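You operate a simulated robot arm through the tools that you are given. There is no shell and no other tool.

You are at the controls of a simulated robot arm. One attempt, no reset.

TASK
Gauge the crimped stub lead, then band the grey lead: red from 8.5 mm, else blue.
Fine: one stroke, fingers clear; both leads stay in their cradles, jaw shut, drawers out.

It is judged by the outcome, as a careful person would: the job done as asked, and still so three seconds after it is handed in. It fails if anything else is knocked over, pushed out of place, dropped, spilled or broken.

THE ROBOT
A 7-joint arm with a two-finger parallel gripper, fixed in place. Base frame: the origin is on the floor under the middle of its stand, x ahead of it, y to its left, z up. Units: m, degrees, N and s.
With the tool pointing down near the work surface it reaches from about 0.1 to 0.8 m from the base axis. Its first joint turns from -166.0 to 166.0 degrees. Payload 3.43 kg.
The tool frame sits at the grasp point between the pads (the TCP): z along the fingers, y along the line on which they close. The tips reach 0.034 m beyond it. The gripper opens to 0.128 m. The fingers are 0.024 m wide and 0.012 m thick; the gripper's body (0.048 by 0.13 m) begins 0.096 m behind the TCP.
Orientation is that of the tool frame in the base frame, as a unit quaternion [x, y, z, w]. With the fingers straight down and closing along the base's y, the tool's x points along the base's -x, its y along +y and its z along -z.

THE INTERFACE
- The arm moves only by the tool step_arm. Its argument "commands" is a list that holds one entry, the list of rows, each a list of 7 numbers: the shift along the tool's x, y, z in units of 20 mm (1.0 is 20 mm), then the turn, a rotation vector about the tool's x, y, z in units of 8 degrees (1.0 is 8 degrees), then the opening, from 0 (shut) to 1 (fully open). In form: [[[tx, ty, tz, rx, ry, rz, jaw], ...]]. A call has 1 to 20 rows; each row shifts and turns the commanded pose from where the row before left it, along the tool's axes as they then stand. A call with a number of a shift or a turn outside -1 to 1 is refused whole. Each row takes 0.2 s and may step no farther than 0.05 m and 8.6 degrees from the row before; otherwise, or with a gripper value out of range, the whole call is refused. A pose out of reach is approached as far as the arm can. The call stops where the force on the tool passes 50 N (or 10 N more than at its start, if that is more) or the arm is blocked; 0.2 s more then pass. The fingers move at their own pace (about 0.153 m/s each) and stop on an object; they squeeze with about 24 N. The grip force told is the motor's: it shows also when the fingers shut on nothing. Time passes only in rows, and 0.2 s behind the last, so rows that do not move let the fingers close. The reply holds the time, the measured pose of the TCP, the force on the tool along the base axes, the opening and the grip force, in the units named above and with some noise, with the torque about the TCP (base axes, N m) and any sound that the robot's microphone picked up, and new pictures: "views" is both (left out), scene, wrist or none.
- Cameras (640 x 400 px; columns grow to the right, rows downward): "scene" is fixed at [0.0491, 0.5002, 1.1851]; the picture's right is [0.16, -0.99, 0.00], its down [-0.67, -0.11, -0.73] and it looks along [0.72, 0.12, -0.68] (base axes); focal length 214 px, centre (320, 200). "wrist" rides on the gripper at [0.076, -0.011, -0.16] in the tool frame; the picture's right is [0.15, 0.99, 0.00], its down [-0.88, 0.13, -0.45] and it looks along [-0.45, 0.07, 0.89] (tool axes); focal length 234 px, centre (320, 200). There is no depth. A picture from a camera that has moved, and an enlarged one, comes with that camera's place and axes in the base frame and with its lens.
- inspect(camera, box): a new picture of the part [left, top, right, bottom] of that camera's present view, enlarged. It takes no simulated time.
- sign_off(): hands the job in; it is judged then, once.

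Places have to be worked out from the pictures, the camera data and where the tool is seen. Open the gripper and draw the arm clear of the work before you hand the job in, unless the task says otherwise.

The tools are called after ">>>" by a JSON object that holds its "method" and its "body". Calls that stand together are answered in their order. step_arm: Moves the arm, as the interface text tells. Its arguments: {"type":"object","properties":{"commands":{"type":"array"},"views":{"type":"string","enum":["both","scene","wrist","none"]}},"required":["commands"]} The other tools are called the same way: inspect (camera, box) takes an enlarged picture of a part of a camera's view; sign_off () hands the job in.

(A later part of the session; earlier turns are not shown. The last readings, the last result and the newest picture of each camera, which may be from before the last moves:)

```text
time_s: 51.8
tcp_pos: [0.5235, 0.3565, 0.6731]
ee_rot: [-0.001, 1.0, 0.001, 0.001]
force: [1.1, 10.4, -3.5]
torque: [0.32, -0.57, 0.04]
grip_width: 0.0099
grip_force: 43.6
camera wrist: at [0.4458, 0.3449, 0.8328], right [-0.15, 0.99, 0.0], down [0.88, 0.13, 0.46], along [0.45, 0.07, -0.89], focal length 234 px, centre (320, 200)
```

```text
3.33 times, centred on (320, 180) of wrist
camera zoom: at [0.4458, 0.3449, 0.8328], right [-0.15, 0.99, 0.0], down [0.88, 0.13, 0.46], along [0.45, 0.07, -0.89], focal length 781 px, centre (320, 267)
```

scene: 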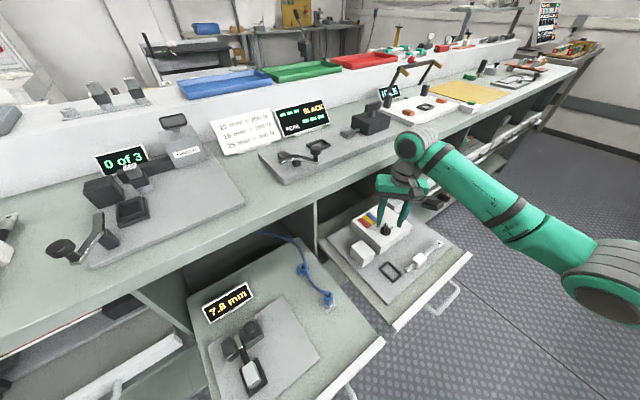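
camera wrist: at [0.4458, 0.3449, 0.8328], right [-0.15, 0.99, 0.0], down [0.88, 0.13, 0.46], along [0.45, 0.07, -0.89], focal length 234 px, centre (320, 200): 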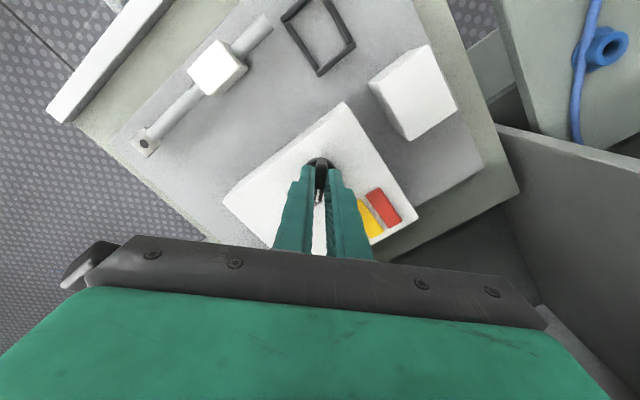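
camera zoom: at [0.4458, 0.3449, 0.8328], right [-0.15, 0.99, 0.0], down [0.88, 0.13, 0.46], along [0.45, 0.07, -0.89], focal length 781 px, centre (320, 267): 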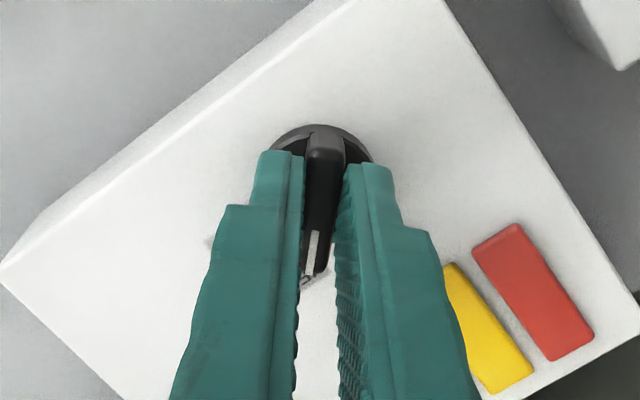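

The bar is gripped at 9.9 mm with a small side load of 10 N. I'll ease 1 mm toward +y to relieve it and turn clockwise by the first half, about 22°.

>>> {"method": "step_arm", "body": {"commands": [[[0, 0.05, 0, 0, 0, 0, 0], [0, 0, 0, 0, 0, 0.5, 0], [0, 0, 0, 0, 0, 0.6, 0], [0, 0, 0, 0, 0, 0.6, 0], [0, 0, 0, 0, 0, 0.6, 0], [0, 0, 0, 0, 0, 0.5, 0], [0, 0, 0, 0, 0, 0, 0]]], "views": "wrist"}}

>>> {"method": "inspect", "body": {"camera": "wrist", "box": [260, 120, 380, 240]}}

>>> {"method": "inspect", "body": {"camera": "scene", "box": [350, 190, 430, 260]}}

```text
time_s: 53.4
tcp_pos: [0.5224, 0.359, 0.6733]
ee_rot: [0.194, 0.981, 0.001, 0.0]
force: [3.1, 9.0, -8.8]
torque: [-0.14, -1.11, 0.03]
grip_width: 0.01
grip_force: 43.4
camera wrist: at [0.4475, 0.3762, 0.8329], right [0.24, 0.97, 0.0], down [0.86, -0.22, 0.46], along [0.44, -0.11, -0.89], focal length 234 px, centre (320, 200)
```

wrist: 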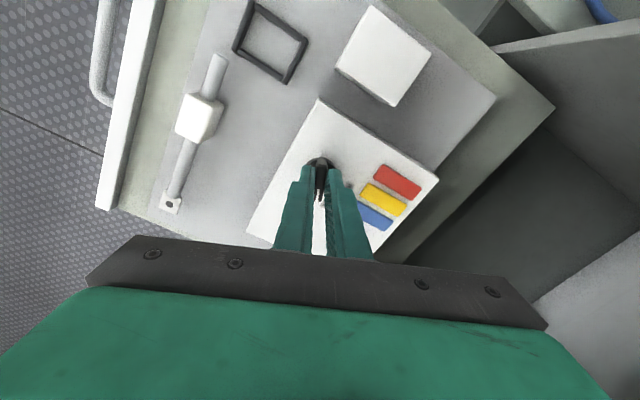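

```text
3.33 times, centred on (320, 180) of wrist
camera zoom: at [0.4475, 0.3762, 0.8329], right [0.24, 0.97, 0.0], down [0.86, -0.22, 0.46], along [0.44, -0.11, -0.89], focal length 781 px, centre (320, 267)
```

zoom: 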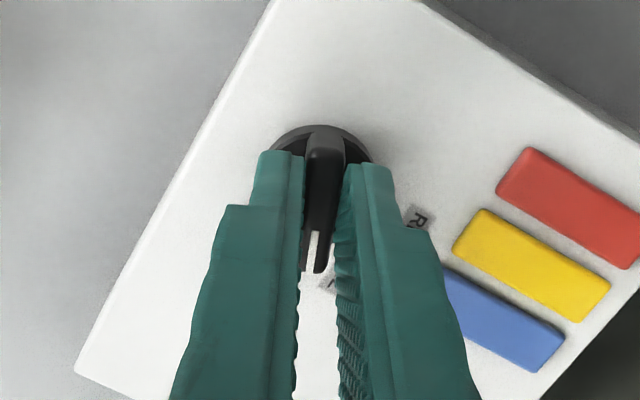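

```text
5.71 times, centred on (390, 225) of scene
camera zoom: at [0.0491, 0.5002, 1.1851], right [0.16, -0.99, 0.0], down [-0.67, -0.11, -0.73], along [0.72, 0.12, -0.68], focal length 1226 px, centre (-80, 57)
```

zoom: 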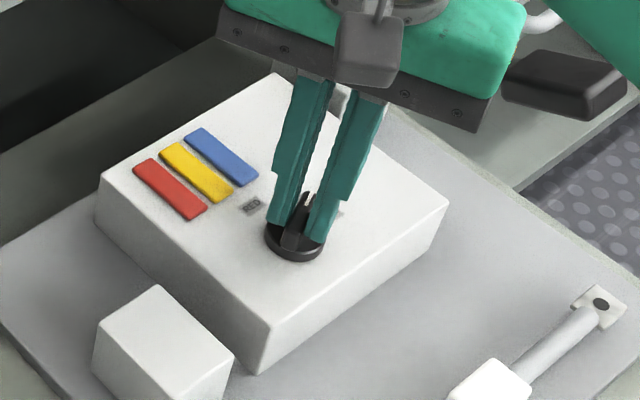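

The knob is turning with the fingers. I'll turn the remaining ~22.5° to reach BLUE.

>>> {"method": "step_arm", "body": {"commands": [[[0, 0, 0, 0, 0, 0.5, 0], [0, 0, 0, 0, 0, 0.6, 0], [0, 0, 0, 0, 0, 0.6, 0], [0, 0, 0, 0, 0, 0.6, 0], [0, 0, 0, 0, 0, 0.525, 0], [0, 0, 0, 0, 0, 0, 0]]], "views": "wrist"}}

>>> {"method": "inspect", "body": {"camera": "wrist", "box": [260, 120, 380, 240]}}

>>> {"method": "inspect", "body": {"camera": "scene", "box": [350, 190, 430, 260]}}

```text
time_s: 54.8
tcp_pos: [0.5226, 0.3597, 0.6729]
ee_rot: [0.382, 0.924, 0.0, 0.0]
force: [-4.9, 12.4, -17.8]
torque: [0.97, 0.76, 0.05]
grip_width: 0.0099
grip_force: 43.9
camera wrist: at [0.4603, 0.4036, 0.8331], right [0.59, 0.8, 0.0], down [0.72, -0.53, 0.45], along [0.37, -0.27, -0.89], focal length 234 px, centre (320, 200)
```

wrist: 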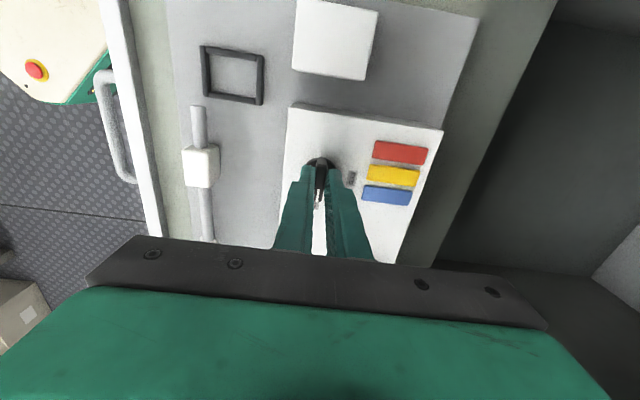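

```text
3.33 times, centred on (320, 180) of wrist
camera zoom: at [0.4603, 0.4036, 0.8331], right [0.59, 0.8, 0.0], down [0.72, -0.53, 0.45], along [0.37, -0.27, -0.89], focal length 781 px, centre (320, 267)
```

zoom: 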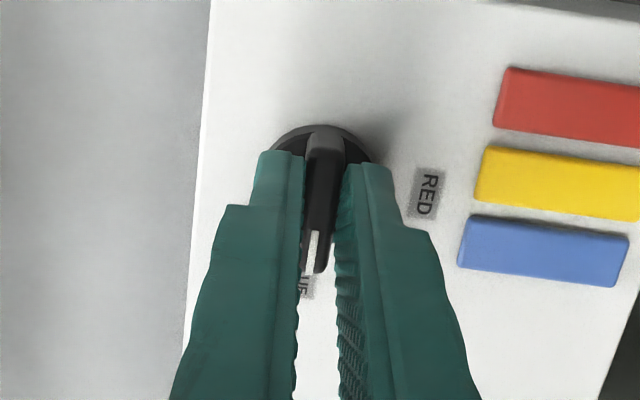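

```text
5.71 times, centred on (390, 225) of scene
camera zoom: at [0.0491, 0.5002, 1.1851], right [0.16, -0.99, 0.0], down [-0.67, -0.11, -0.73], along [0.72, 0.12, -0.68], focal length 1226 px, centre (-80, 57)
```

zoom: 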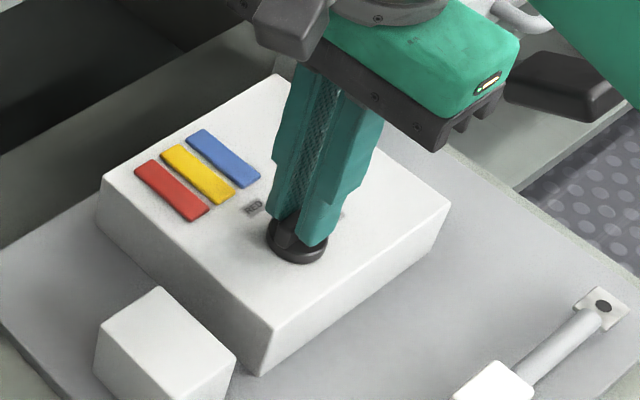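

The pointer now sits on the BLUE label. I'll open gently and rise straight up, then verify the selector.

>>> {"method": "step_arm", "body": {"commands": [[[0, 0, 0, 0, 0, 0, 0.15], [0, 0, 0, 0, 0, 0, 0.25], [0, 0, 0, 0, 0, 0, 0.3], [0, 0, -0.5, 0, 0, 0, 0.3], [0, 0, -0.8, 0, 0, 0, 0.3], [0, 0, -1, 0, 0, 0, 0.3], [0, 0, -1, 0, 0, 0, 0.3], [0, 0, -1, 0, 0, 0, 0.3], [0, 0, -1, 0, 0, 0, 0.3], [0, 0, 0, 0, 0, 0, 0.3]]], "views": "both"}}

>>> {"method": "inspect", "body": {"camera": "wrist", "box": [260, 80, 420, 220]}}

>>> {"method": "inspect", "body": {"camera": "scene", "box": [330, 190, 460, 300]}}

```text
time_s: 57.0
tcp_pos: [0.524, 0.3579, 0.7775]
ee_rot: [0.383, 0.924, 0.001, 0.0]
force: [0.1, -0.2, 0.0]
torque: [0.01, -0.02, 0.02]
grip_width: 0.0382
grip_force: 0.0
camera wrist: at [0.4608, 0.4027, 0.9377], right [0.6, 0.8, 0.0], down [0.72, -0.53, 0.46], along [0.37, -0.27, -0.89], focal length 234 px, centre (320, 200)
```

scene: 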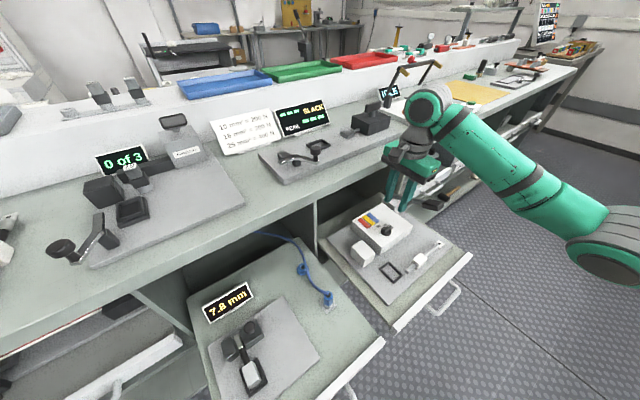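
wrist: 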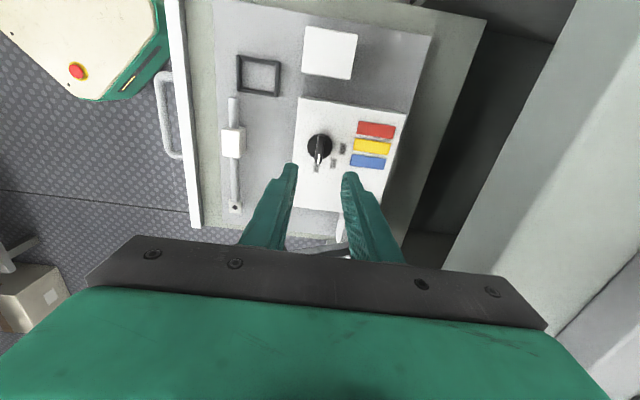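

```text
2.86 times, centred on (340, 150) of wrist
camera zoom: at [0.4608, 0.4027, 0.9377], right [0.6, 0.8, 0.0], down [0.72, -0.53, 0.46], along [0.37, -0.27, -0.89], focal length 669 px, centre (263, 343)
```

zoom: 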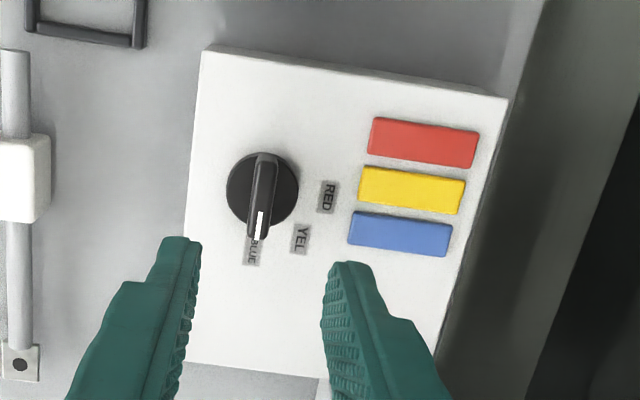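

```text
3.64 times, centred on (395, 245) of scene
camera zoom: at [0.0491, 0.5002, 1.1851], right [0.16, -0.99, 0.0], down [-0.67, -0.11, -0.73], along [0.72, 0.12, -0.68], focal length 780 px, centre (47, 36)
```

zoom: 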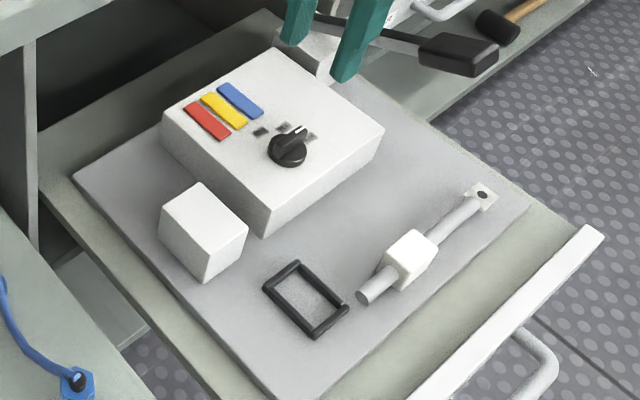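

The selector reads BLUE. Next is the grey lead: the tool already closes along n, so I'll move back above its cradle and check alignment.

>>> {"method": "step_arm", "body": {"commands": [[[-0.13, -0.88, 0, 0, 0, 0, 0.47], [-0.13, -0.88, 0, 0, 0, 0, 0.47], [-0.13, -0.88, 0, 0, 0, 0, 0.47], [-0.13, -0.88, 0, 0, 0, 0, 0.47], [-0.13, -0.88, 0, 0, 0, 0, 0.47], [-0.13, -0.88, 0, 0, 0, 0, 0.47], [-0.13, -0.88, 0, 0, 0, 0, 0.47], [0, 0, 0, 0, 0, 0, 0.47]]], "views": "both"}}

>>> {"method": "inspect", "body": {"camera": "wrist", "box": [270, 70, 400, 210]}}

>>> {"method": "inspect", "body": {"camera": "wrist", "box": [270, 10, 490, 190]}}

```text
time_s: 58.8
tcp_pos: [0.4482, 0.2564, 0.7773]
ee_rot: [0.382, 0.924, 0.001, 0.0]
force: [0.2, -0.2, 0.6]
torque: [0.03, 0.0, 0.02]
grip_width: 0.0602
grip_force: 0.0
camera wrist: at [0.3863, 0.3015, 0.9378], right [0.59, 0.8, 0.0], down [0.72, -0.53, 0.46], along [0.37, -0.27, -0.89], focal length 234 px, centre (320, 200)
```

scene: 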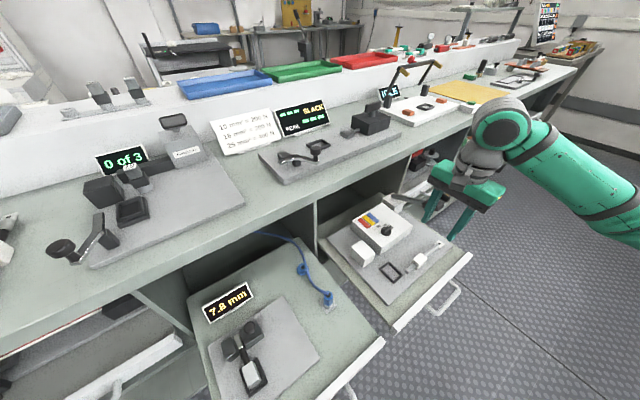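
wrist: 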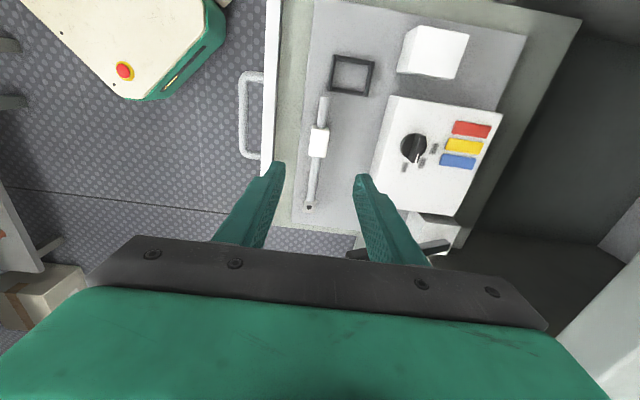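

```text
2.86 times, centred on (335, 140) of wrist
camera zoom: at [0.3863, 0.3015, 0.9378], right [0.59, 0.8, 0.0], down [0.72, -0.53, 0.46], along [0.37, -0.27, -0.89], focal length 669 px, centre (277, 371)
```

zoom: 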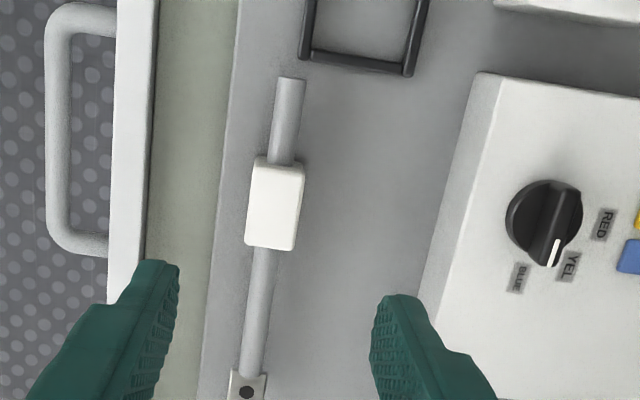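

```text
2.22 times, centred on (380, 100) of wrist
camera zoom: at [0.3863, 0.3015, 0.9378], right [0.59, 0.8, 0.0], down [0.72, -0.53, 0.46], along [0.37, -0.27, -0.89], focal length 520 px, centre (187, 422)
```

zoom: 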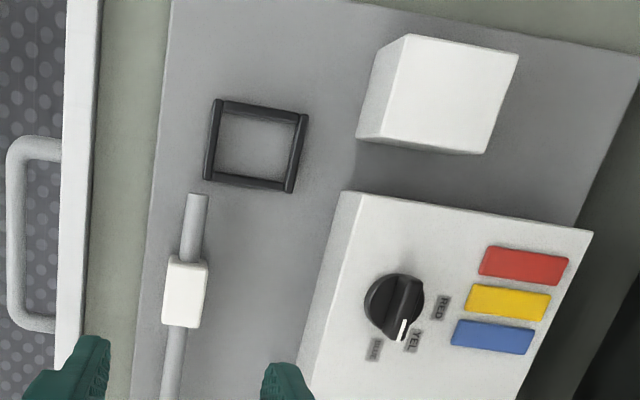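

The cradle is centred under the tool. I want to confirm its height before grasping, so I'll descend partway and compare views.

>>> {"method": "step_arm", "body": {"commands": [[[0, 0, 0.9, 0, 0, 0, 0.47], [0, 0, 0.9, 0, 0, 0, 0.47], [0, 0, 0.9, 0, 0, 0, 0.47], [0, 0, 0.9, 0, 0, 0, 0.47], [0, 0, 0.4, 0, 0, 0, 0.47], [0, 0, 0, 0, 0, 0, 0.47]]], "views": "both"}}

>>> {"method": "inspect", "body": {"camera": "wrist", "box": [270, 90, 400, 230]}}

>>> {"method": "inspect", "body": {"camera": "scene", "box": [380, 210, 480, 300]}}

```text
time_s: 60.2
tcp_pos: [0.449, 0.2573, 0.6978]
ee_rot: [0.382, 0.924, 0.001, 0.0]
force: [-1.1, -0.1, 0.6]
torque: [-0.01, -0.01, -0.01]
grip_width: 0.0603
grip_force: 0.0
camera wrist: at [0.3862, 0.3028, 0.8577], right [0.59, 0.8, 0.0], down [0.72, -0.53, 0.46], along [0.37, -0.27, -0.89], focal length 234 px, centre (320, 200)
```

scene: 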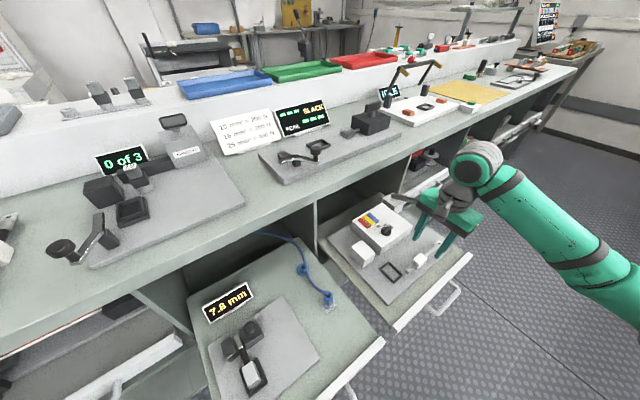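
wrist: 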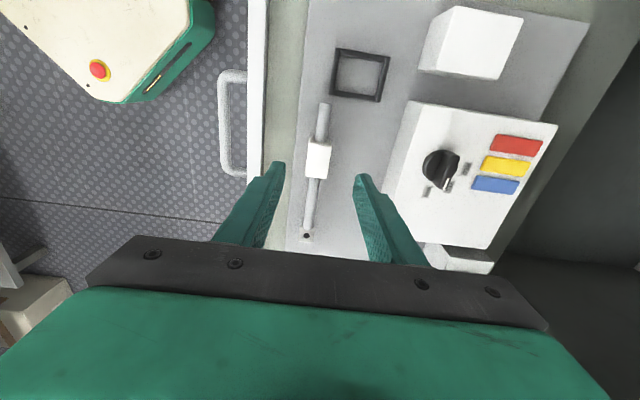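

```text
2.86 times, centred on (335, 160) of wrist
camera zoom: at [0.3862, 0.3028, 0.8577], right [0.59, 0.8, 0.0], down [0.72, -0.53, 0.46], along [0.37, -0.27, -0.89], focal length 669 px, centre (277, 314)
```

zoom: 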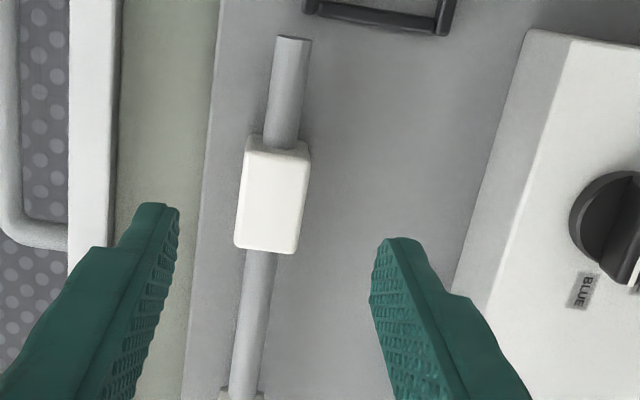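

```text
4.44 times, centred on (430, 255) of scene
camera zoom: at [0.0491, 0.5002, 1.1851], right [0.16, -0.99, 0.0], down [-0.67, -0.11, -0.73], along [0.72, 0.12, -0.68], focal length 953 px, centre (-169, -44)
```

zoom: 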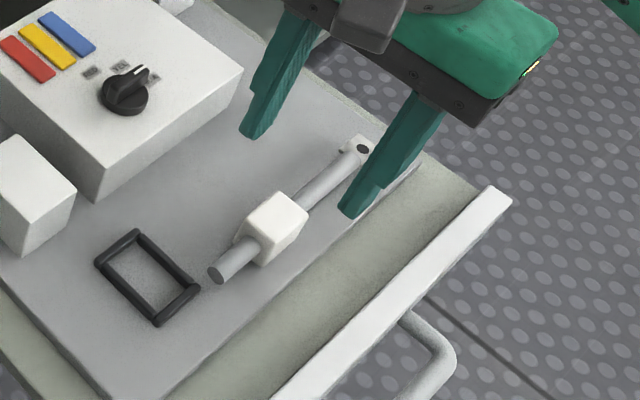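

The size and parallax agree with a cradle top at z≈0.612, the same as the left drawer, and it's within 1–2 mm of centre. I'll descend to z≈0.629, close on it, and lift a little.

>>> {"method": "step_arm", "body": {"commands": [[[0, -0.05, 0.8, 0, 0, 0, 0.47], [0, 0, 0.8, 0, 0, 0, 0.47], [0, 0, 0.8, 0, 0, 0, 0.47], [0, 0, 0.6, 0, 0, 0, 0.47], [0, 0, 0.4, 0, 0, 0, 0.47], [0, 0, 0, 0, 0, 0, 0.47]]], "views": "wrist"}}

>>> {"method": "inspect", "body": {"camera": "wrist", "box": [250, 110, 390, 250]}}

>>> {"method": "inspect", "body": {"camera": "scene", "box": [380, 210, 480, 300]}}

```text
time_s: 61.6
tcp_pos: [0.4474, 0.2578, 0.6309]
ee_rot: [0.382, 0.924, 0.002, 0.0]
force: [-0.2, -0.6, 0.1]
torque: [-0.02, 0.0, 0.02]
grip_width: 0.0604
grip_force: 0.1
camera wrist: at [0.3858, 0.303, 0.7905], right [0.6, 0.8, 0.0], down [0.71, -0.53, 0.46], along [0.37, -0.27, -0.89], focal length 234 px, centre (320, 200)
```

wrist: 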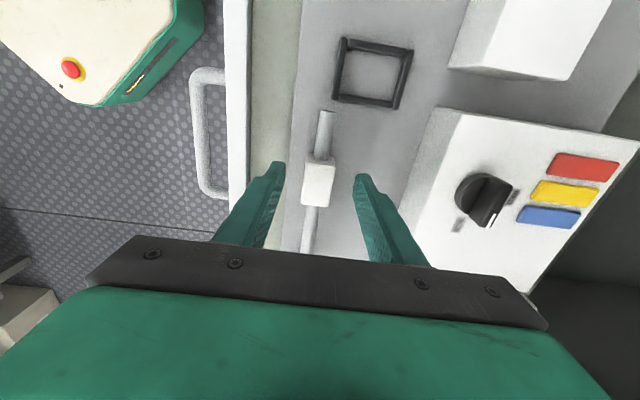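

```text
2.86 times, centred on (320, 180) of wrist
camera zoom: at [0.3858, 0.303, 0.7905], right [0.6, 0.8, 0.0], down [0.71, -0.53, 0.46], along [0.37, -0.27, -0.89], focal length 669 px, centre (320, 257)
```

zoom: 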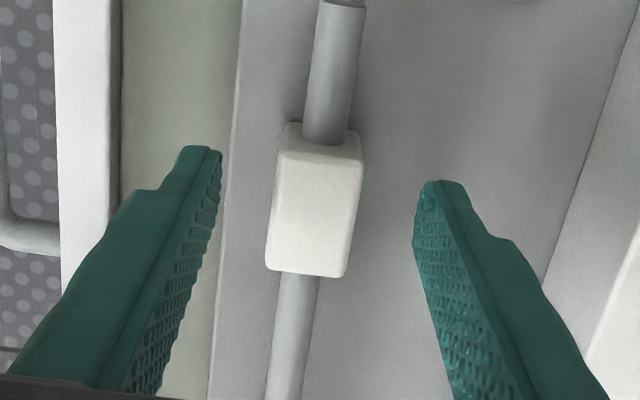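

```text
4.44 times, centred on (430, 255) of scene
camera zoom: at [0.0491, 0.5002, 1.1851], right [0.16, -0.99, 0.0], down [-0.67, -0.11, -0.73], along [0.72, 0.12, -0.68], focal length 953 px, centre (-169, -44)
```

zoom: 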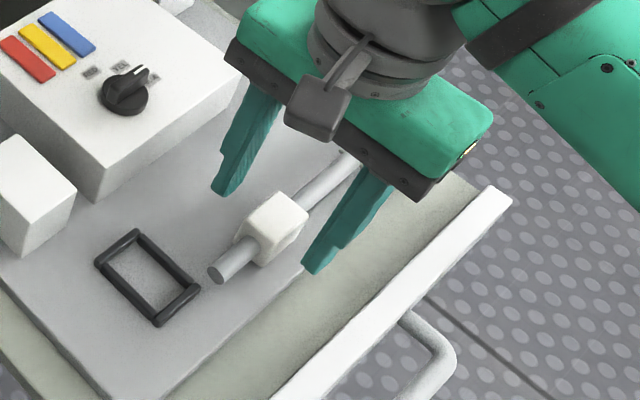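

The cradle is centred between the fingers and its top is confirmed at z≈0.61. I'll close and lift slowly.

>>> {"method": "step_arm", "body": {"commands": [[[0, 0, 0, 0, 0, 0, 0.3], [0, 0, 0, 0, 0, 0, 0.2], [0, 0, 0, 0, 0, 0, 0.1], [0, 0, 0, 0, 0, 0, 0], [0, 0, 0, 0, 0, 0, 0], [0, 0, -0.3, 0, 0, 0, 0], [0, 0, -0.5, 0, 0, 0, 0], [0, 0, -0.6, 0, 0, 0, 0], [0, 0, -0.6, 0, 0, 0, 0], [0, 0, -0.6, 0, 0, 0, 0], [0, 0, -0.6, 0, 0, 0, 0], [0, 0, -0.5, 0, 0, 0, 0], [0, 0, 0, 0, 0, 0, 0]]], "views": "both"}}

>>> {"method": "inspect", "body": {"camera": "scene", "box": [360, 190, 480, 300]}}

```text
time_s: 64.4
tcp_pos: [0.4514, 0.2612, 0.7048]
ee_rot: [0.382, 0.924, 0.006, 0.002]
force: [-0.1, -0.5, -2.0]
torque: [-0.02, 0.02, 0.01]
grip_width: 0.0252
grip_force: 23.7
out of reach, approached as far as the arm can: row 12
camera wrist: at [0.3876, 0.305, 0.8657], right [0.59, 0.8, 0.01], down [0.71, -0.53, 0.46], along [0.37, -0.26, -0.89], focal length 234 px, centre (320, 200)
```

scene: 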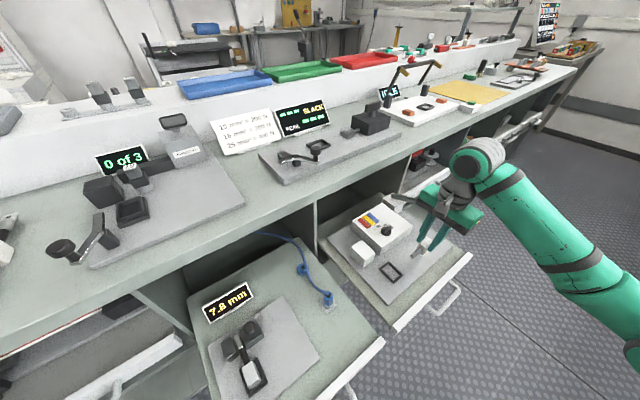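
wrist: 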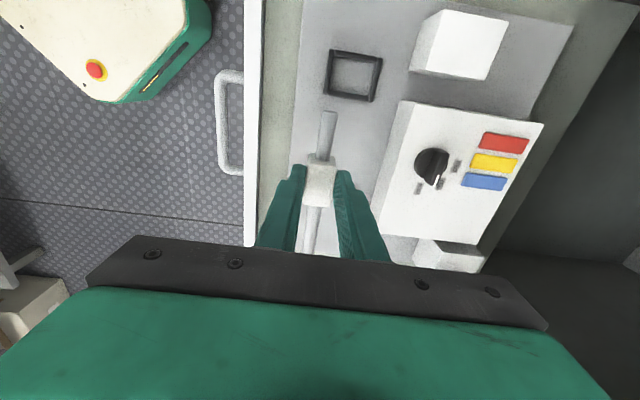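

```text
3.64 times, centred on (420, 245) of scene
camera zoom: at [0.0491, 0.5002, 1.1851], right [0.16, -0.99, 0.0], down [-0.67, -0.11, -0.73], along [0.72, 0.12, -0.68], focal length 780 px, centre (-44, 36)
```

zoom: 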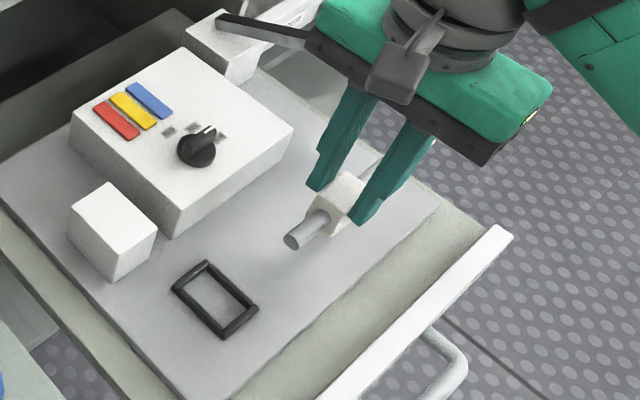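

The grey cradle is held at 25.2 mm and lifted. The last row was flagged out of reach, so I'll watch the arm's pose. Before turning I need to move the long end away from the lever handle, so I'll shift along −u toward the nest first.

>>> {"method": "step_arm", "body": {"commands": [[[0.4, 0, 0, 0, 0, 0, 0], [0.6, 0, 0, 0, 0, 0, 0], [0.6, 0, 0, 0, 0, 0, 0], [0.6, 0, 0, 0, 0, 0, 0], [0.6, 0, 0, 0, 0, 0, 0], [0.6, 0, 0, 0, 0, 0, 0], [0.5, 0, 0, 0, 0, 0, 0], [0.3, 0, 0, 0, 0, 0, 0], [0, 0, 0, 0, 0, 0, 0]]], "views": "both"}}

>>> {"method": "inspect", "body": {"camera": "scene", "box": [330, 190, 460, 300]}}

```text
time_s: 66.4
tcp_pos: [0.3875, 0.3152, 0.7056]
ee_rot: [0.383, 0.924, 0.001, 0.001]
force: [0.3, -0.4, -0.7]
torque: [0.0, 0.02, 0.03]
grip_width: 0.0254
grip_force: 23.8
camera wrist: at [0.3256, 0.3606, 0.8651], right [0.6, 0.8, 0.0], down [0.71, -0.53, 0.46], along [0.37, -0.27, -0.89], focal length 234 px, centre (320, 200)
```

scene: 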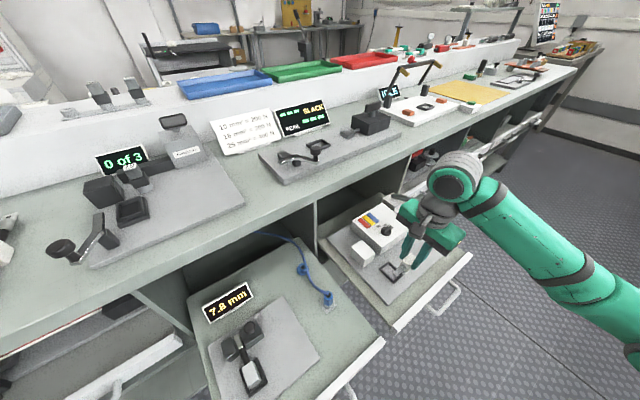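
wrist: 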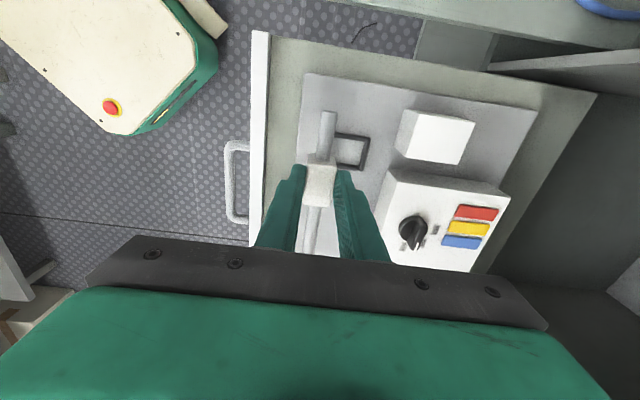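

```text
3.64 times, centred on (395, 245) of scene
camera zoom: at [0.0491, 0.5002, 1.1851], right [0.16, -0.99, 0.0], down [-0.67, -0.11, -0.73], along [0.72, 0.12, -0.68], focal length 780 px, centre (47, 36)
```

zoom: 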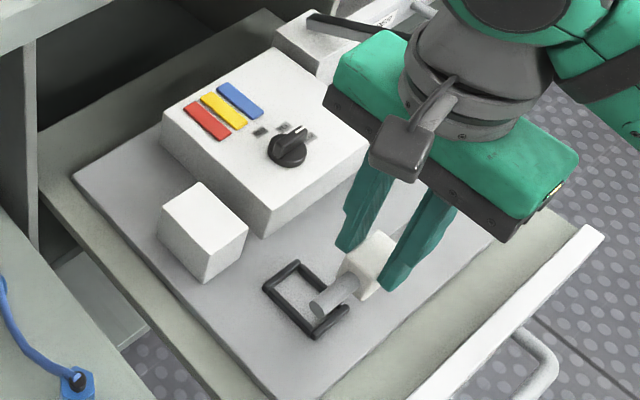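

The pose tracks accurately again at n≈0.497, u≈0.051. I'll turn 90° counter-clockwise so the long lug end points toward the machine gap.

>>> {"method": "step_arm", "body": {"commands": [[[0, 0, -0.2, 0, 0, -0.4, 0], [0, 0, -0.2, 0, 0, -0.8, 0], [0, 0, 0, 0, 0, -0.8, 0], [0, 0, 0, 0, 0, -0.8, 0], [0, 0, 0, 0, 0, -0.8, 0], [0, 0, 0, 0, 0, -0.8, 0], [0, 0, 0, 0, 0, -0.8, 0], [0, 0, 0, 0, 0, -0.8, 0], [0, 0, 0, 0, 0, -0.8, 0], [0, 0, 0, 0, 0, -0.8, 0], [0, 0, 0, 0, 0, -0.8, 0], [0, 0, 0, 0, 0, -0.8, 0], [0, 0, 0, 0, 0, -0.8, 0], [0, 0, 0, 0, 0, -0.8, 0], [0, 0, 0, 0, 0, -0.45, 0], [0, 0, 0, 0, 0, 0, 0]]], "views": "both"}}

>>> {"method": "inspect", "body": {"camera": "wrist", "box": [250, 80, 410, 260]}}

>>> {"method": "inspect", "body": {"camera": "scene", "box": [330, 190, 460, 300]}}

```text
time_s: 69.8
tcp_pos: [0.3894, 0.3145, 0.713]
ee_rot: [-0.384, 0.923, 0.001, 0.001]
force: [-0.7, 0.6, -1.6]
torque: [0.02, 0.0, 0.02]
grip_width: 0.0253
grip_force: 24.3
camera wrist: at [0.3424, 0.2524, 0.8729], right [-0.8, 0.6, 0.0], down [0.53, 0.71, 0.46], along [0.27, 0.37, -0.89], focal length 234 px, centre (320, 200)
```

scene: 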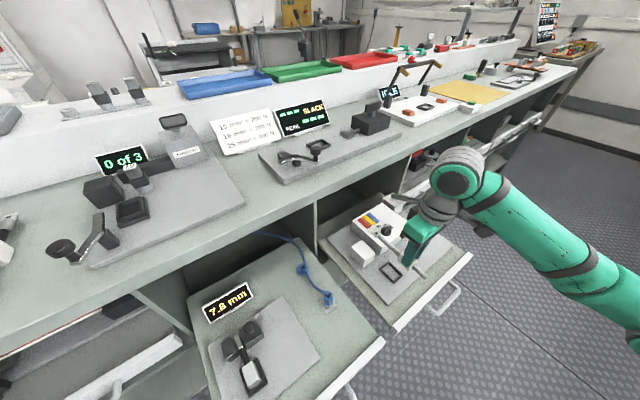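
wrist: 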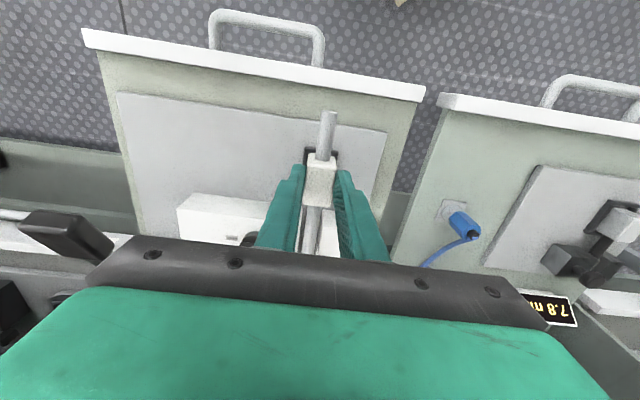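

```text
2.22 times, centred on (330, 170) of wrist
camera zoom: at [0.3424, 0.2524, 0.8729], right [-0.8, 0.6, 0.0], down [0.53, 0.71, 0.46], along [0.27, 0.37, -0.89], focal length 520 px, centre (298, 267)
```

zoom: 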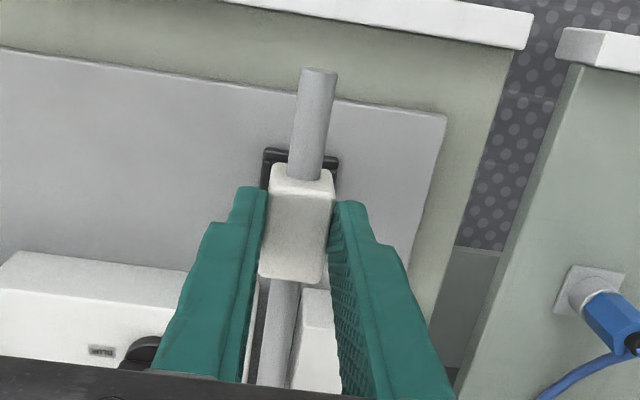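

```text
3.64 times, centred on (395, 245) of scene
camera zoom: at [0.0491, 0.5002, 1.1851], right [0.16, -0.99, 0.0], down [-0.67, -0.11, -0.73], along [0.72, 0.12, -0.68], focal length 780 px, centre (47, 36)
```

zoom: 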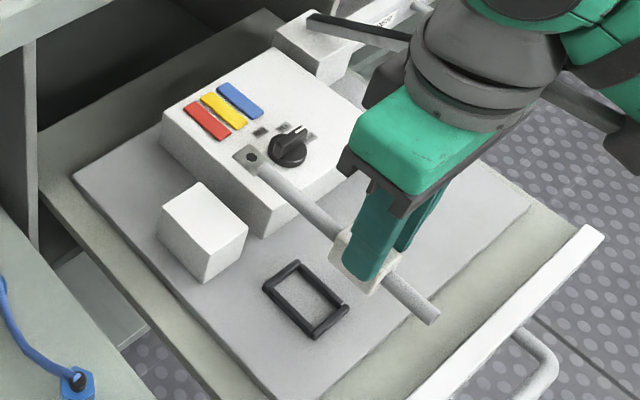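

The lead now points at the gap. The nest centre is about 25 mm further in +n. I'll shift there at this height and measure again.

>>> {"method": "step_arm", "body": {"commands": [[[-0.4, 0.05, 0, 0, 0, 0, 0], [-0.5, 0.05, 0, 0, 0, 0, 0], [-0.35, 0.03, 0, 0, 0, 0, 0], [0, 0, 0, 0, 0, 0, 0]]], "views": "wrist"}}

>>> {"method": "inspect", "body": {"camera": "wrist", "box": [280, 90, 370, 180]}}

>>> {"method": "inspect", "body": {"camera": "wrist", "box": [290, 180, 370, 260]}}

>>> {"method": "inspect", "body": {"camera": "scene", "box": [330, 190, 460, 300]}}

```text
time_s: 70.8
tcp_pos: [0.4044, 0.3353, 0.7129]
ee_rot: [-0.384, 0.924, 0.0, 0.001]
force: [0.3, -0.6, -1.0]
torque: [-0.02, 0.02, 0.0]
grip_width: 0.0252
grip_force: 24.2
camera wrist: at [0.3578, 0.2736, 0.8728], right [-0.8, 0.59, 0.0], down [0.53, 0.71, 0.46], along [0.27, 0.37, -0.89], focal length 234 px, centre (320, 200)
```

wrist: 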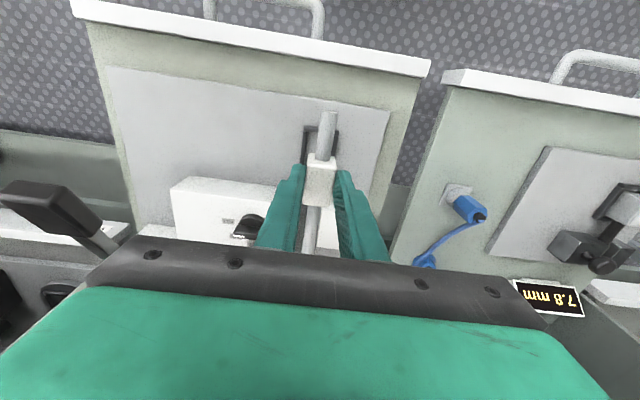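

```text
4.44 times, centred on (325, 135) of wrist
camera zoom: at [0.3578, 0.2736, 0.8728], right [-0.8, 0.59, 0.0], down [0.53, 0.71, 0.46], along [0.27, 0.37, -0.89], focal length 1041 px, centre (298, 489)
```

zoom: 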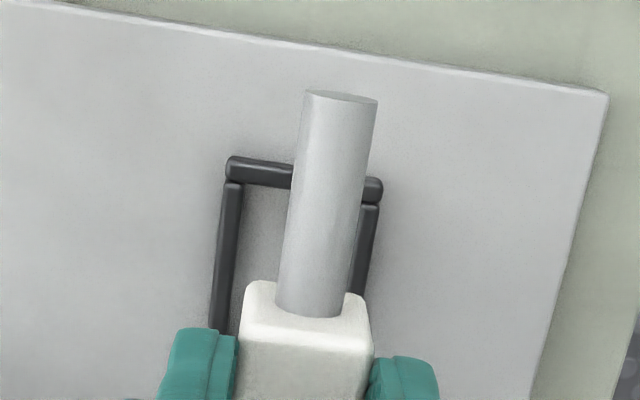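

```text
5.00 times, centred on (330, 220) of wrist
camera zoom: at [0.3578, 0.2736, 0.8728], right [-0.8, 0.59, 0.0], down [0.53, 0.71, 0.46], along [0.27, 0.37, -0.89], focal length 1171 px, centre (270, 100)
```

zoom: 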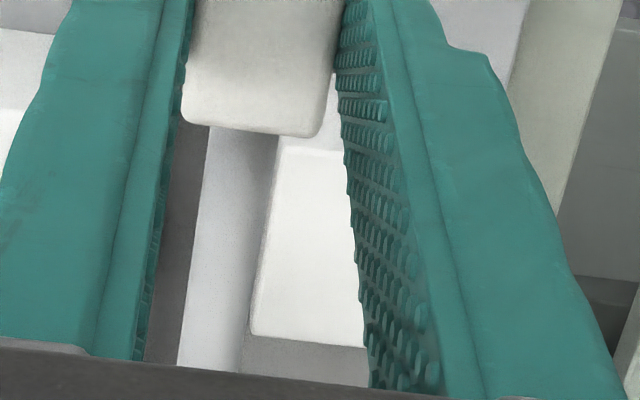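

```text
3.64 times, centred on (395, 245) of scene
camera zoom: at [0.0491, 0.5002, 1.1851], right [0.16, -0.99, 0.0], down [-0.67, -0.11, -0.73], along [0.72, 0.12, -0.68], focal length 780 px, centre (47, 36)
```

zoom: 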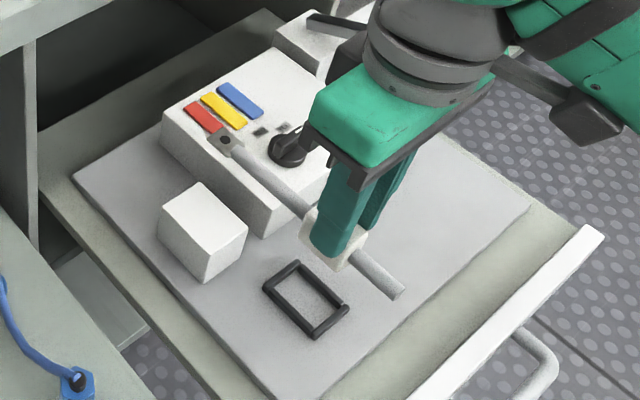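

The cradle is centred over the nest to within about 1 mm, and the lead clears the block by ~6 mm and the machine by ~10 mm. I'll descend 40 mm and re-check.

>>> {"method": "step_arm", "body": {"commands": [[[0, 0, 0.5, 0, 0, 0, 0], [0, 0, 0.6, 0, 0, 0, 0], [0, 0, 0.6, 0, 0, 0, 0], [0, 0, 0.4, 0, 0, 0, 0], [0, 0, 0, 0, 0, 0, 0]]], "views": "wrist"}}

>>> {"method": "inspect", "body": {"camera": "wrist", "box": [280, 90, 370, 180]}}

>>> {"method": "inspect", "body": {"camera": "wrist", "box": [290, 180, 370, 260]}}

>>> {"method": "inspect", "body": {"camera": "scene", "box": [330, 190, 460, 300]}}

```text
time_s: 72.0
tcp_pos: [0.406, 0.3361, 0.6698]
ee_rot: [-0.384, 0.923, 0.0, 0.001]
force: [0.4, -0.6, -0.9]
torque: [0.0, 0.03, 0.01]
grip_width: 0.0253
grip_force: 23.6
camera wrist: at [0.3594, 0.2735, 0.8306], right [-0.8, 0.59, 0.0], down [0.53, 0.72, 0.46], along [0.27, 0.37, -0.89], focal length 234 px, centre (320, 200)
```

wrist: 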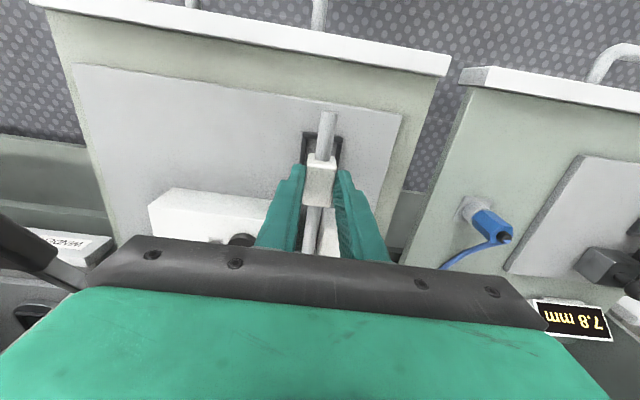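

```text
4.44 times, centred on (325, 135) of wrist
camera zoom: at [0.3594, 0.2735, 0.8306], right [-0.8, 0.59, 0.0], down [0.53, 0.72, 0.46], along [0.27, 0.37, -0.89], focal length 1041 px, centre (298, 489)
```

zoom: 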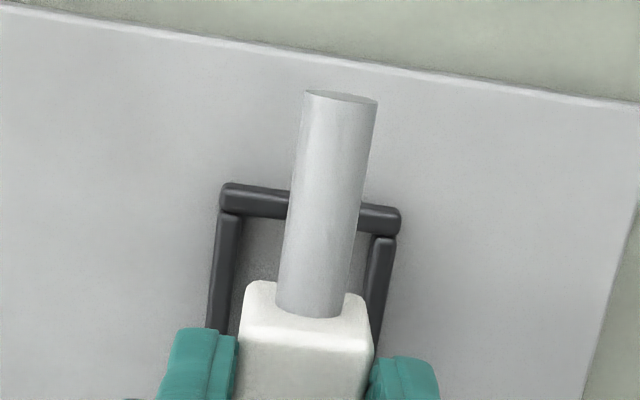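

```text
5.00 times, centred on (330, 220) of wrist
camera zoom: at [0.3594, 0.2735, 0.8306], right [-0.8, 0.59, 0.0], down [0.53, 0.72, 0.46], along [0.27, 0.37, -0.89], focal length 1171 px, centre (270, 100)
```

zoom: 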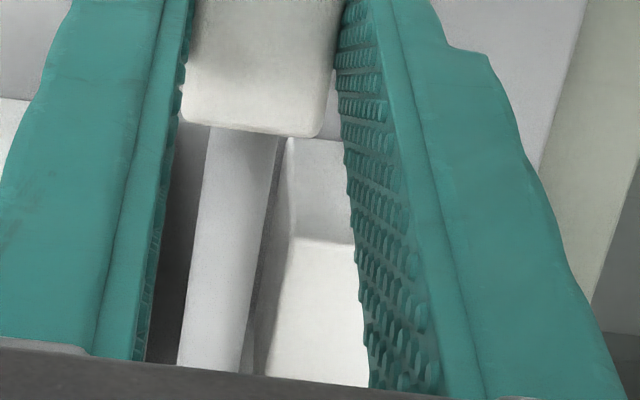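

```text
3.64 times, centred on (395, 245) of scene
camera zoom: at [0.0491, 0.5002, 1.1851], right [0.16, -0.99, 0.0], down [-0.67, -0.11, -0.73], along [0.72, 0.12, -0.68], focal length 780 px, centre (47, 36)
```

zoom: 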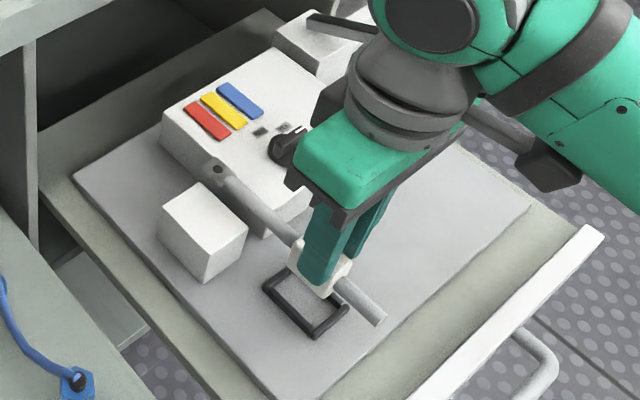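

Still centred, and the lead clears the block by about 8 mm. I'll continue down and feel for the plate.

>>> {"method": "step_arm", "body": {"commands": [[[0, 0, 0.4, 0, 0, 0, 0], [0, 0, 0.5, 0, 0, 0, 0], [0, 0, 0.5, 0, 0, 0, 0], [0, 0, 0.35, 0, 0, 0, 0], [0, 0, 0.15, 0, 0, 0, 0], [0, 0, 0, 0, 0, 0, 0]]], "views": "wrist"}}

>>> {"method": "inspect", "body": {"camera": "wrist", "box": [280, 100, 370, 260]}}

>>> {"method": "inspect", "body": {"camera": "scene", "box": [330, 190, 460, 300]}}

```text
time_s: 73.4
tcp_pos: [0.4052, 0.335, 0.6337]
ee_rot: [-0.383, 0.924, 0.0, 0.001]
force: [-0.7, -0.7, -1.3]
torque: [0.0, -0.01, -0.02]
grip_width: 0.0255
grip_force: 23.8
camera wrist: at [0.3589, 0.2734, 0.7935], right [-0.8, 0.6, 0.0], down [0.53, 0.71, 0.46], along [0.27, 0.37, -0.89], focal length 234 px, centre (320, 200)
```

wrist: 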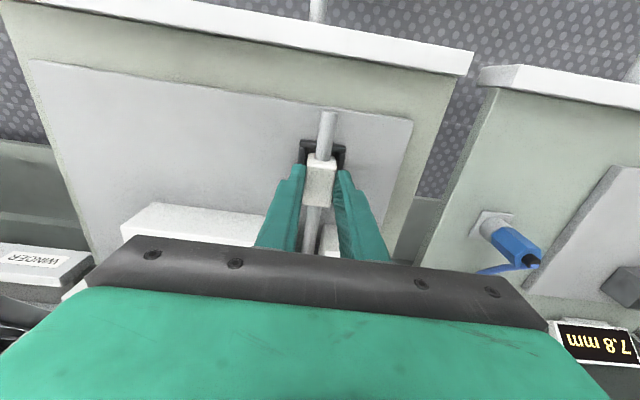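

```text
2.50 times, centred on (325, 180) of wrist
camera zoom: at [0.3589, 0.2734, 0.7935], right [-0.8, 0.6, 0.0], down [0.53, 0.71, 0.46], along [0.27, 0.37, -0.89], focal length 585 px, centre (308, 250)
```

zoom: 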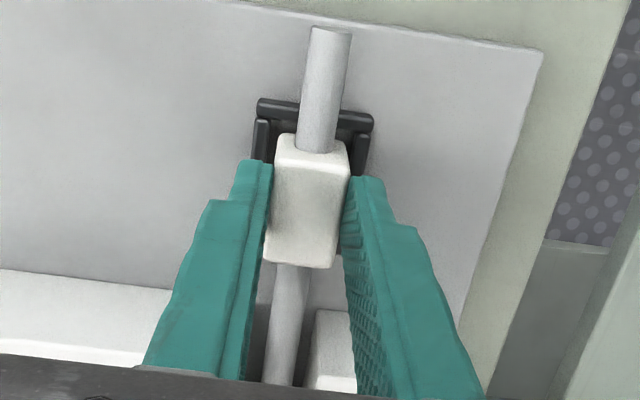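

```text
3.64 times, centred on (395, 245) of scene
camera zoom: at [0.0491, 0.5002, 1.1851], right [0.16, -0.99, 0.0], down [-0.67, -0.11, -0.73], along [0.72, 0.12, -0.68], focal length 780 px, centre (47, 36)
```

zoom: 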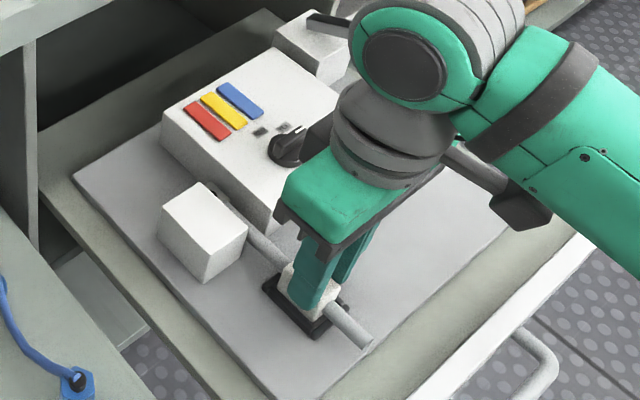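

The cradle is inside the frame. I'll take the last few millimetres in 1 mm steps.

>>> {"method": "step_arm", "body": {"commands": [[[0, 0, 0.05, 0, 0, 0, 0], [0, 0, 0.05, 0, 0, 0, 0], [0, 0, 0.05, 0, 0, 0, 0], [0, 0, 0, 0, 0, 0, 0]]], "views": "none"}}

```text
time_s: 74.4
tcp_pos: [0.4049, 0.3339, 0.6311]
ee_rot: [-0.384, 0.923, 0.0, 0.001]
force: [-0.6, 0.4, -1.3]
torque: [-0.01, 0.01, -0.01]
grip_width: 0.0254
grip_force: 24.3
```

There's no contact yet. I'll continue with smaller steps.

>>> {"method": "step_arm", "body": {"commands": [[[0, 0, 0.05, 0, 0, 0, 0], [0, 0, 0.05, 0, 0, 0, 0], [0, 0, 0, 0, 0, 0, 0]]], "views": "none"}}

>>> {"method": "inspect", "body": {"camera": "wrist", "box": [280, 100, 370, 260]}}

```text
time_s: 75.2
tcp_pos: [0.4054, 0.3361, 0.6292]
ee_rot: [-0.382, 0.924, 0.002, 0.003]
force: [1.7, 4.8, 22.6]
torque: [0.18, -0.05, 0.0]
grip_width: 0.0254
grip_force: 23.6
```

```text
2.50 times, centred on (325, 180) of wrist
camera zoom: at [0.3588, 0.2731, 0.7889], right [-0.8, 0.6, 0.0], down [0.53, 0.71, 0.46], along [0.27, 0.37, -0.89], focal length 585 px, centre (308, 250)
```

zoom: 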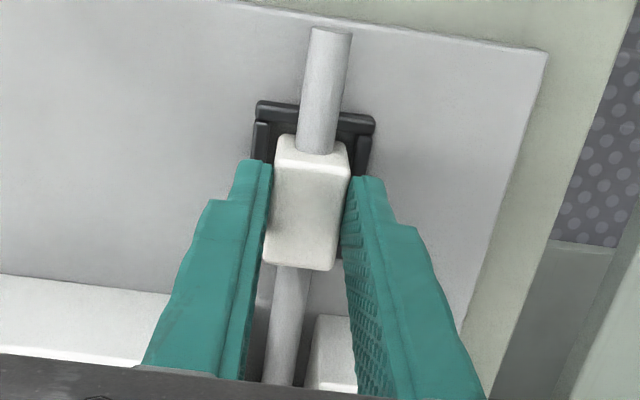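

Firm contact at 22.6 N at the right height, so it's seated. I'll ease off, release, and rise to check.

>>> {"method": "step_arm", "body": {"commands": [[[0, 0, -0.07, 0, 0, 0, 0], [0, 0, 0, 0, 0, 0, 0.25], [0, 0, 0, 0, 0, 0, 0.3], [0, 0, 0, 0, 0, 0, 0.35], [0, 0, 0, 0, 0, 0, 0.4], [0, 0, -0.5, 0, 0, 0, 0.4], [0, 0, -0.8, 0, 0, 0, 0.4], [0, 0, -1, 0, 0, 0, 0.4], [0, 0, -1, 0, 0, 0, 0.4], [0, 0, -1, 0, 0, 0, 0.4], [0, 0, -1, 0, 0, 0, 0.4], [0, 0, 0, 0, 0, 0, 0.4]]], "views": "both"}}

>>> {"method": "inspect", "body": {"camera": "wrist", "box": [230, 100, 420, 260]}}

>>> {"method": "inspect", "body": {"camera": "scene", "box": [330, 190, 460, 300]}}

```text
time_s: 77.8
tcp_pos: [0.403, 0.3342, 0.737]
ee_rot: [-0.382, 0.924, 0.001, 0.001]
force: [0.9, 0.5, -0.1]
torque: [-0.01, -0.02, 0.04]
grip_width: 0.0511
grip_force: 0.0
camera wrist: at [0.3558, 0.2725, 0.8956], right [-0.8, 0.6, 0.0], down [0.53, 0.71, 0.46], along [0.27, 0.37, -0.89], focal length 234 px, centre (320, 200)
```

scene: 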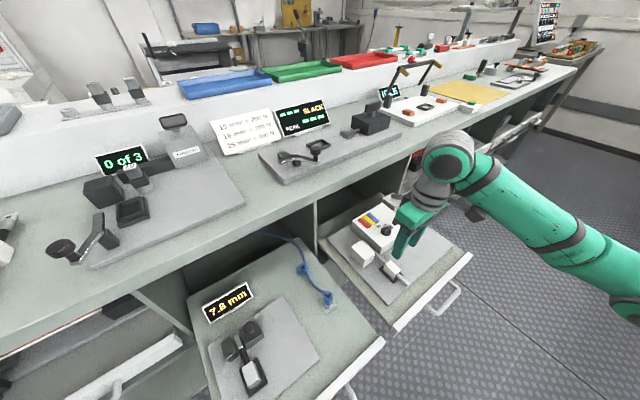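
wrist: 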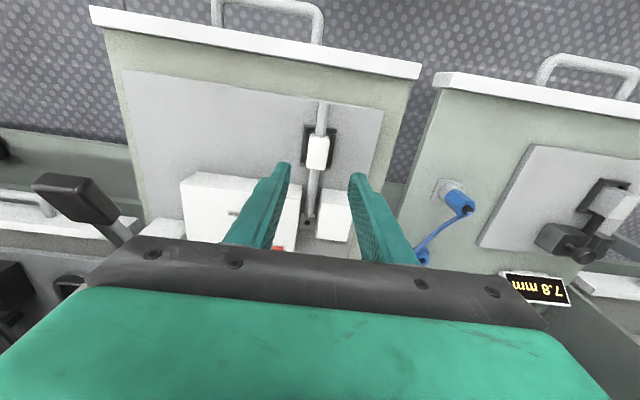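

```text
2.50 times, centred on (325, 180) of wrist
camera zoom: at [0.3558, 0.2725, 0.8956], right [-0.8, 0.6, 0.0], down [0.53, 0.71, 0.46], along [0.27, 0.37, -0.89], focal length 585 px, centre (308, 250)
```

zoom: 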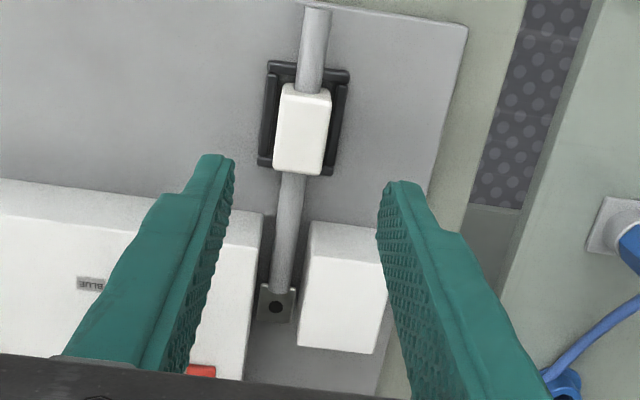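

```text
3.64 times, centred on (395, 245) of scene
camera zoom: at [0.0491, 0.5002, 1.1851], right [0.16, -0.99, 0.0], down [-0.67, -0.11, -0.73], along [0.72, 0.12, -0.68], focal length 780 px, centre (47, 36)
```

zoom: 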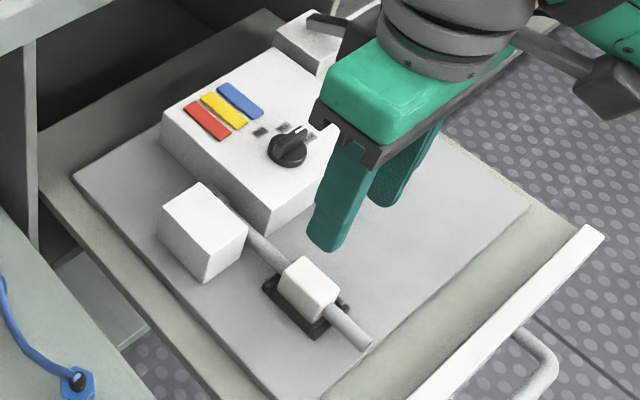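

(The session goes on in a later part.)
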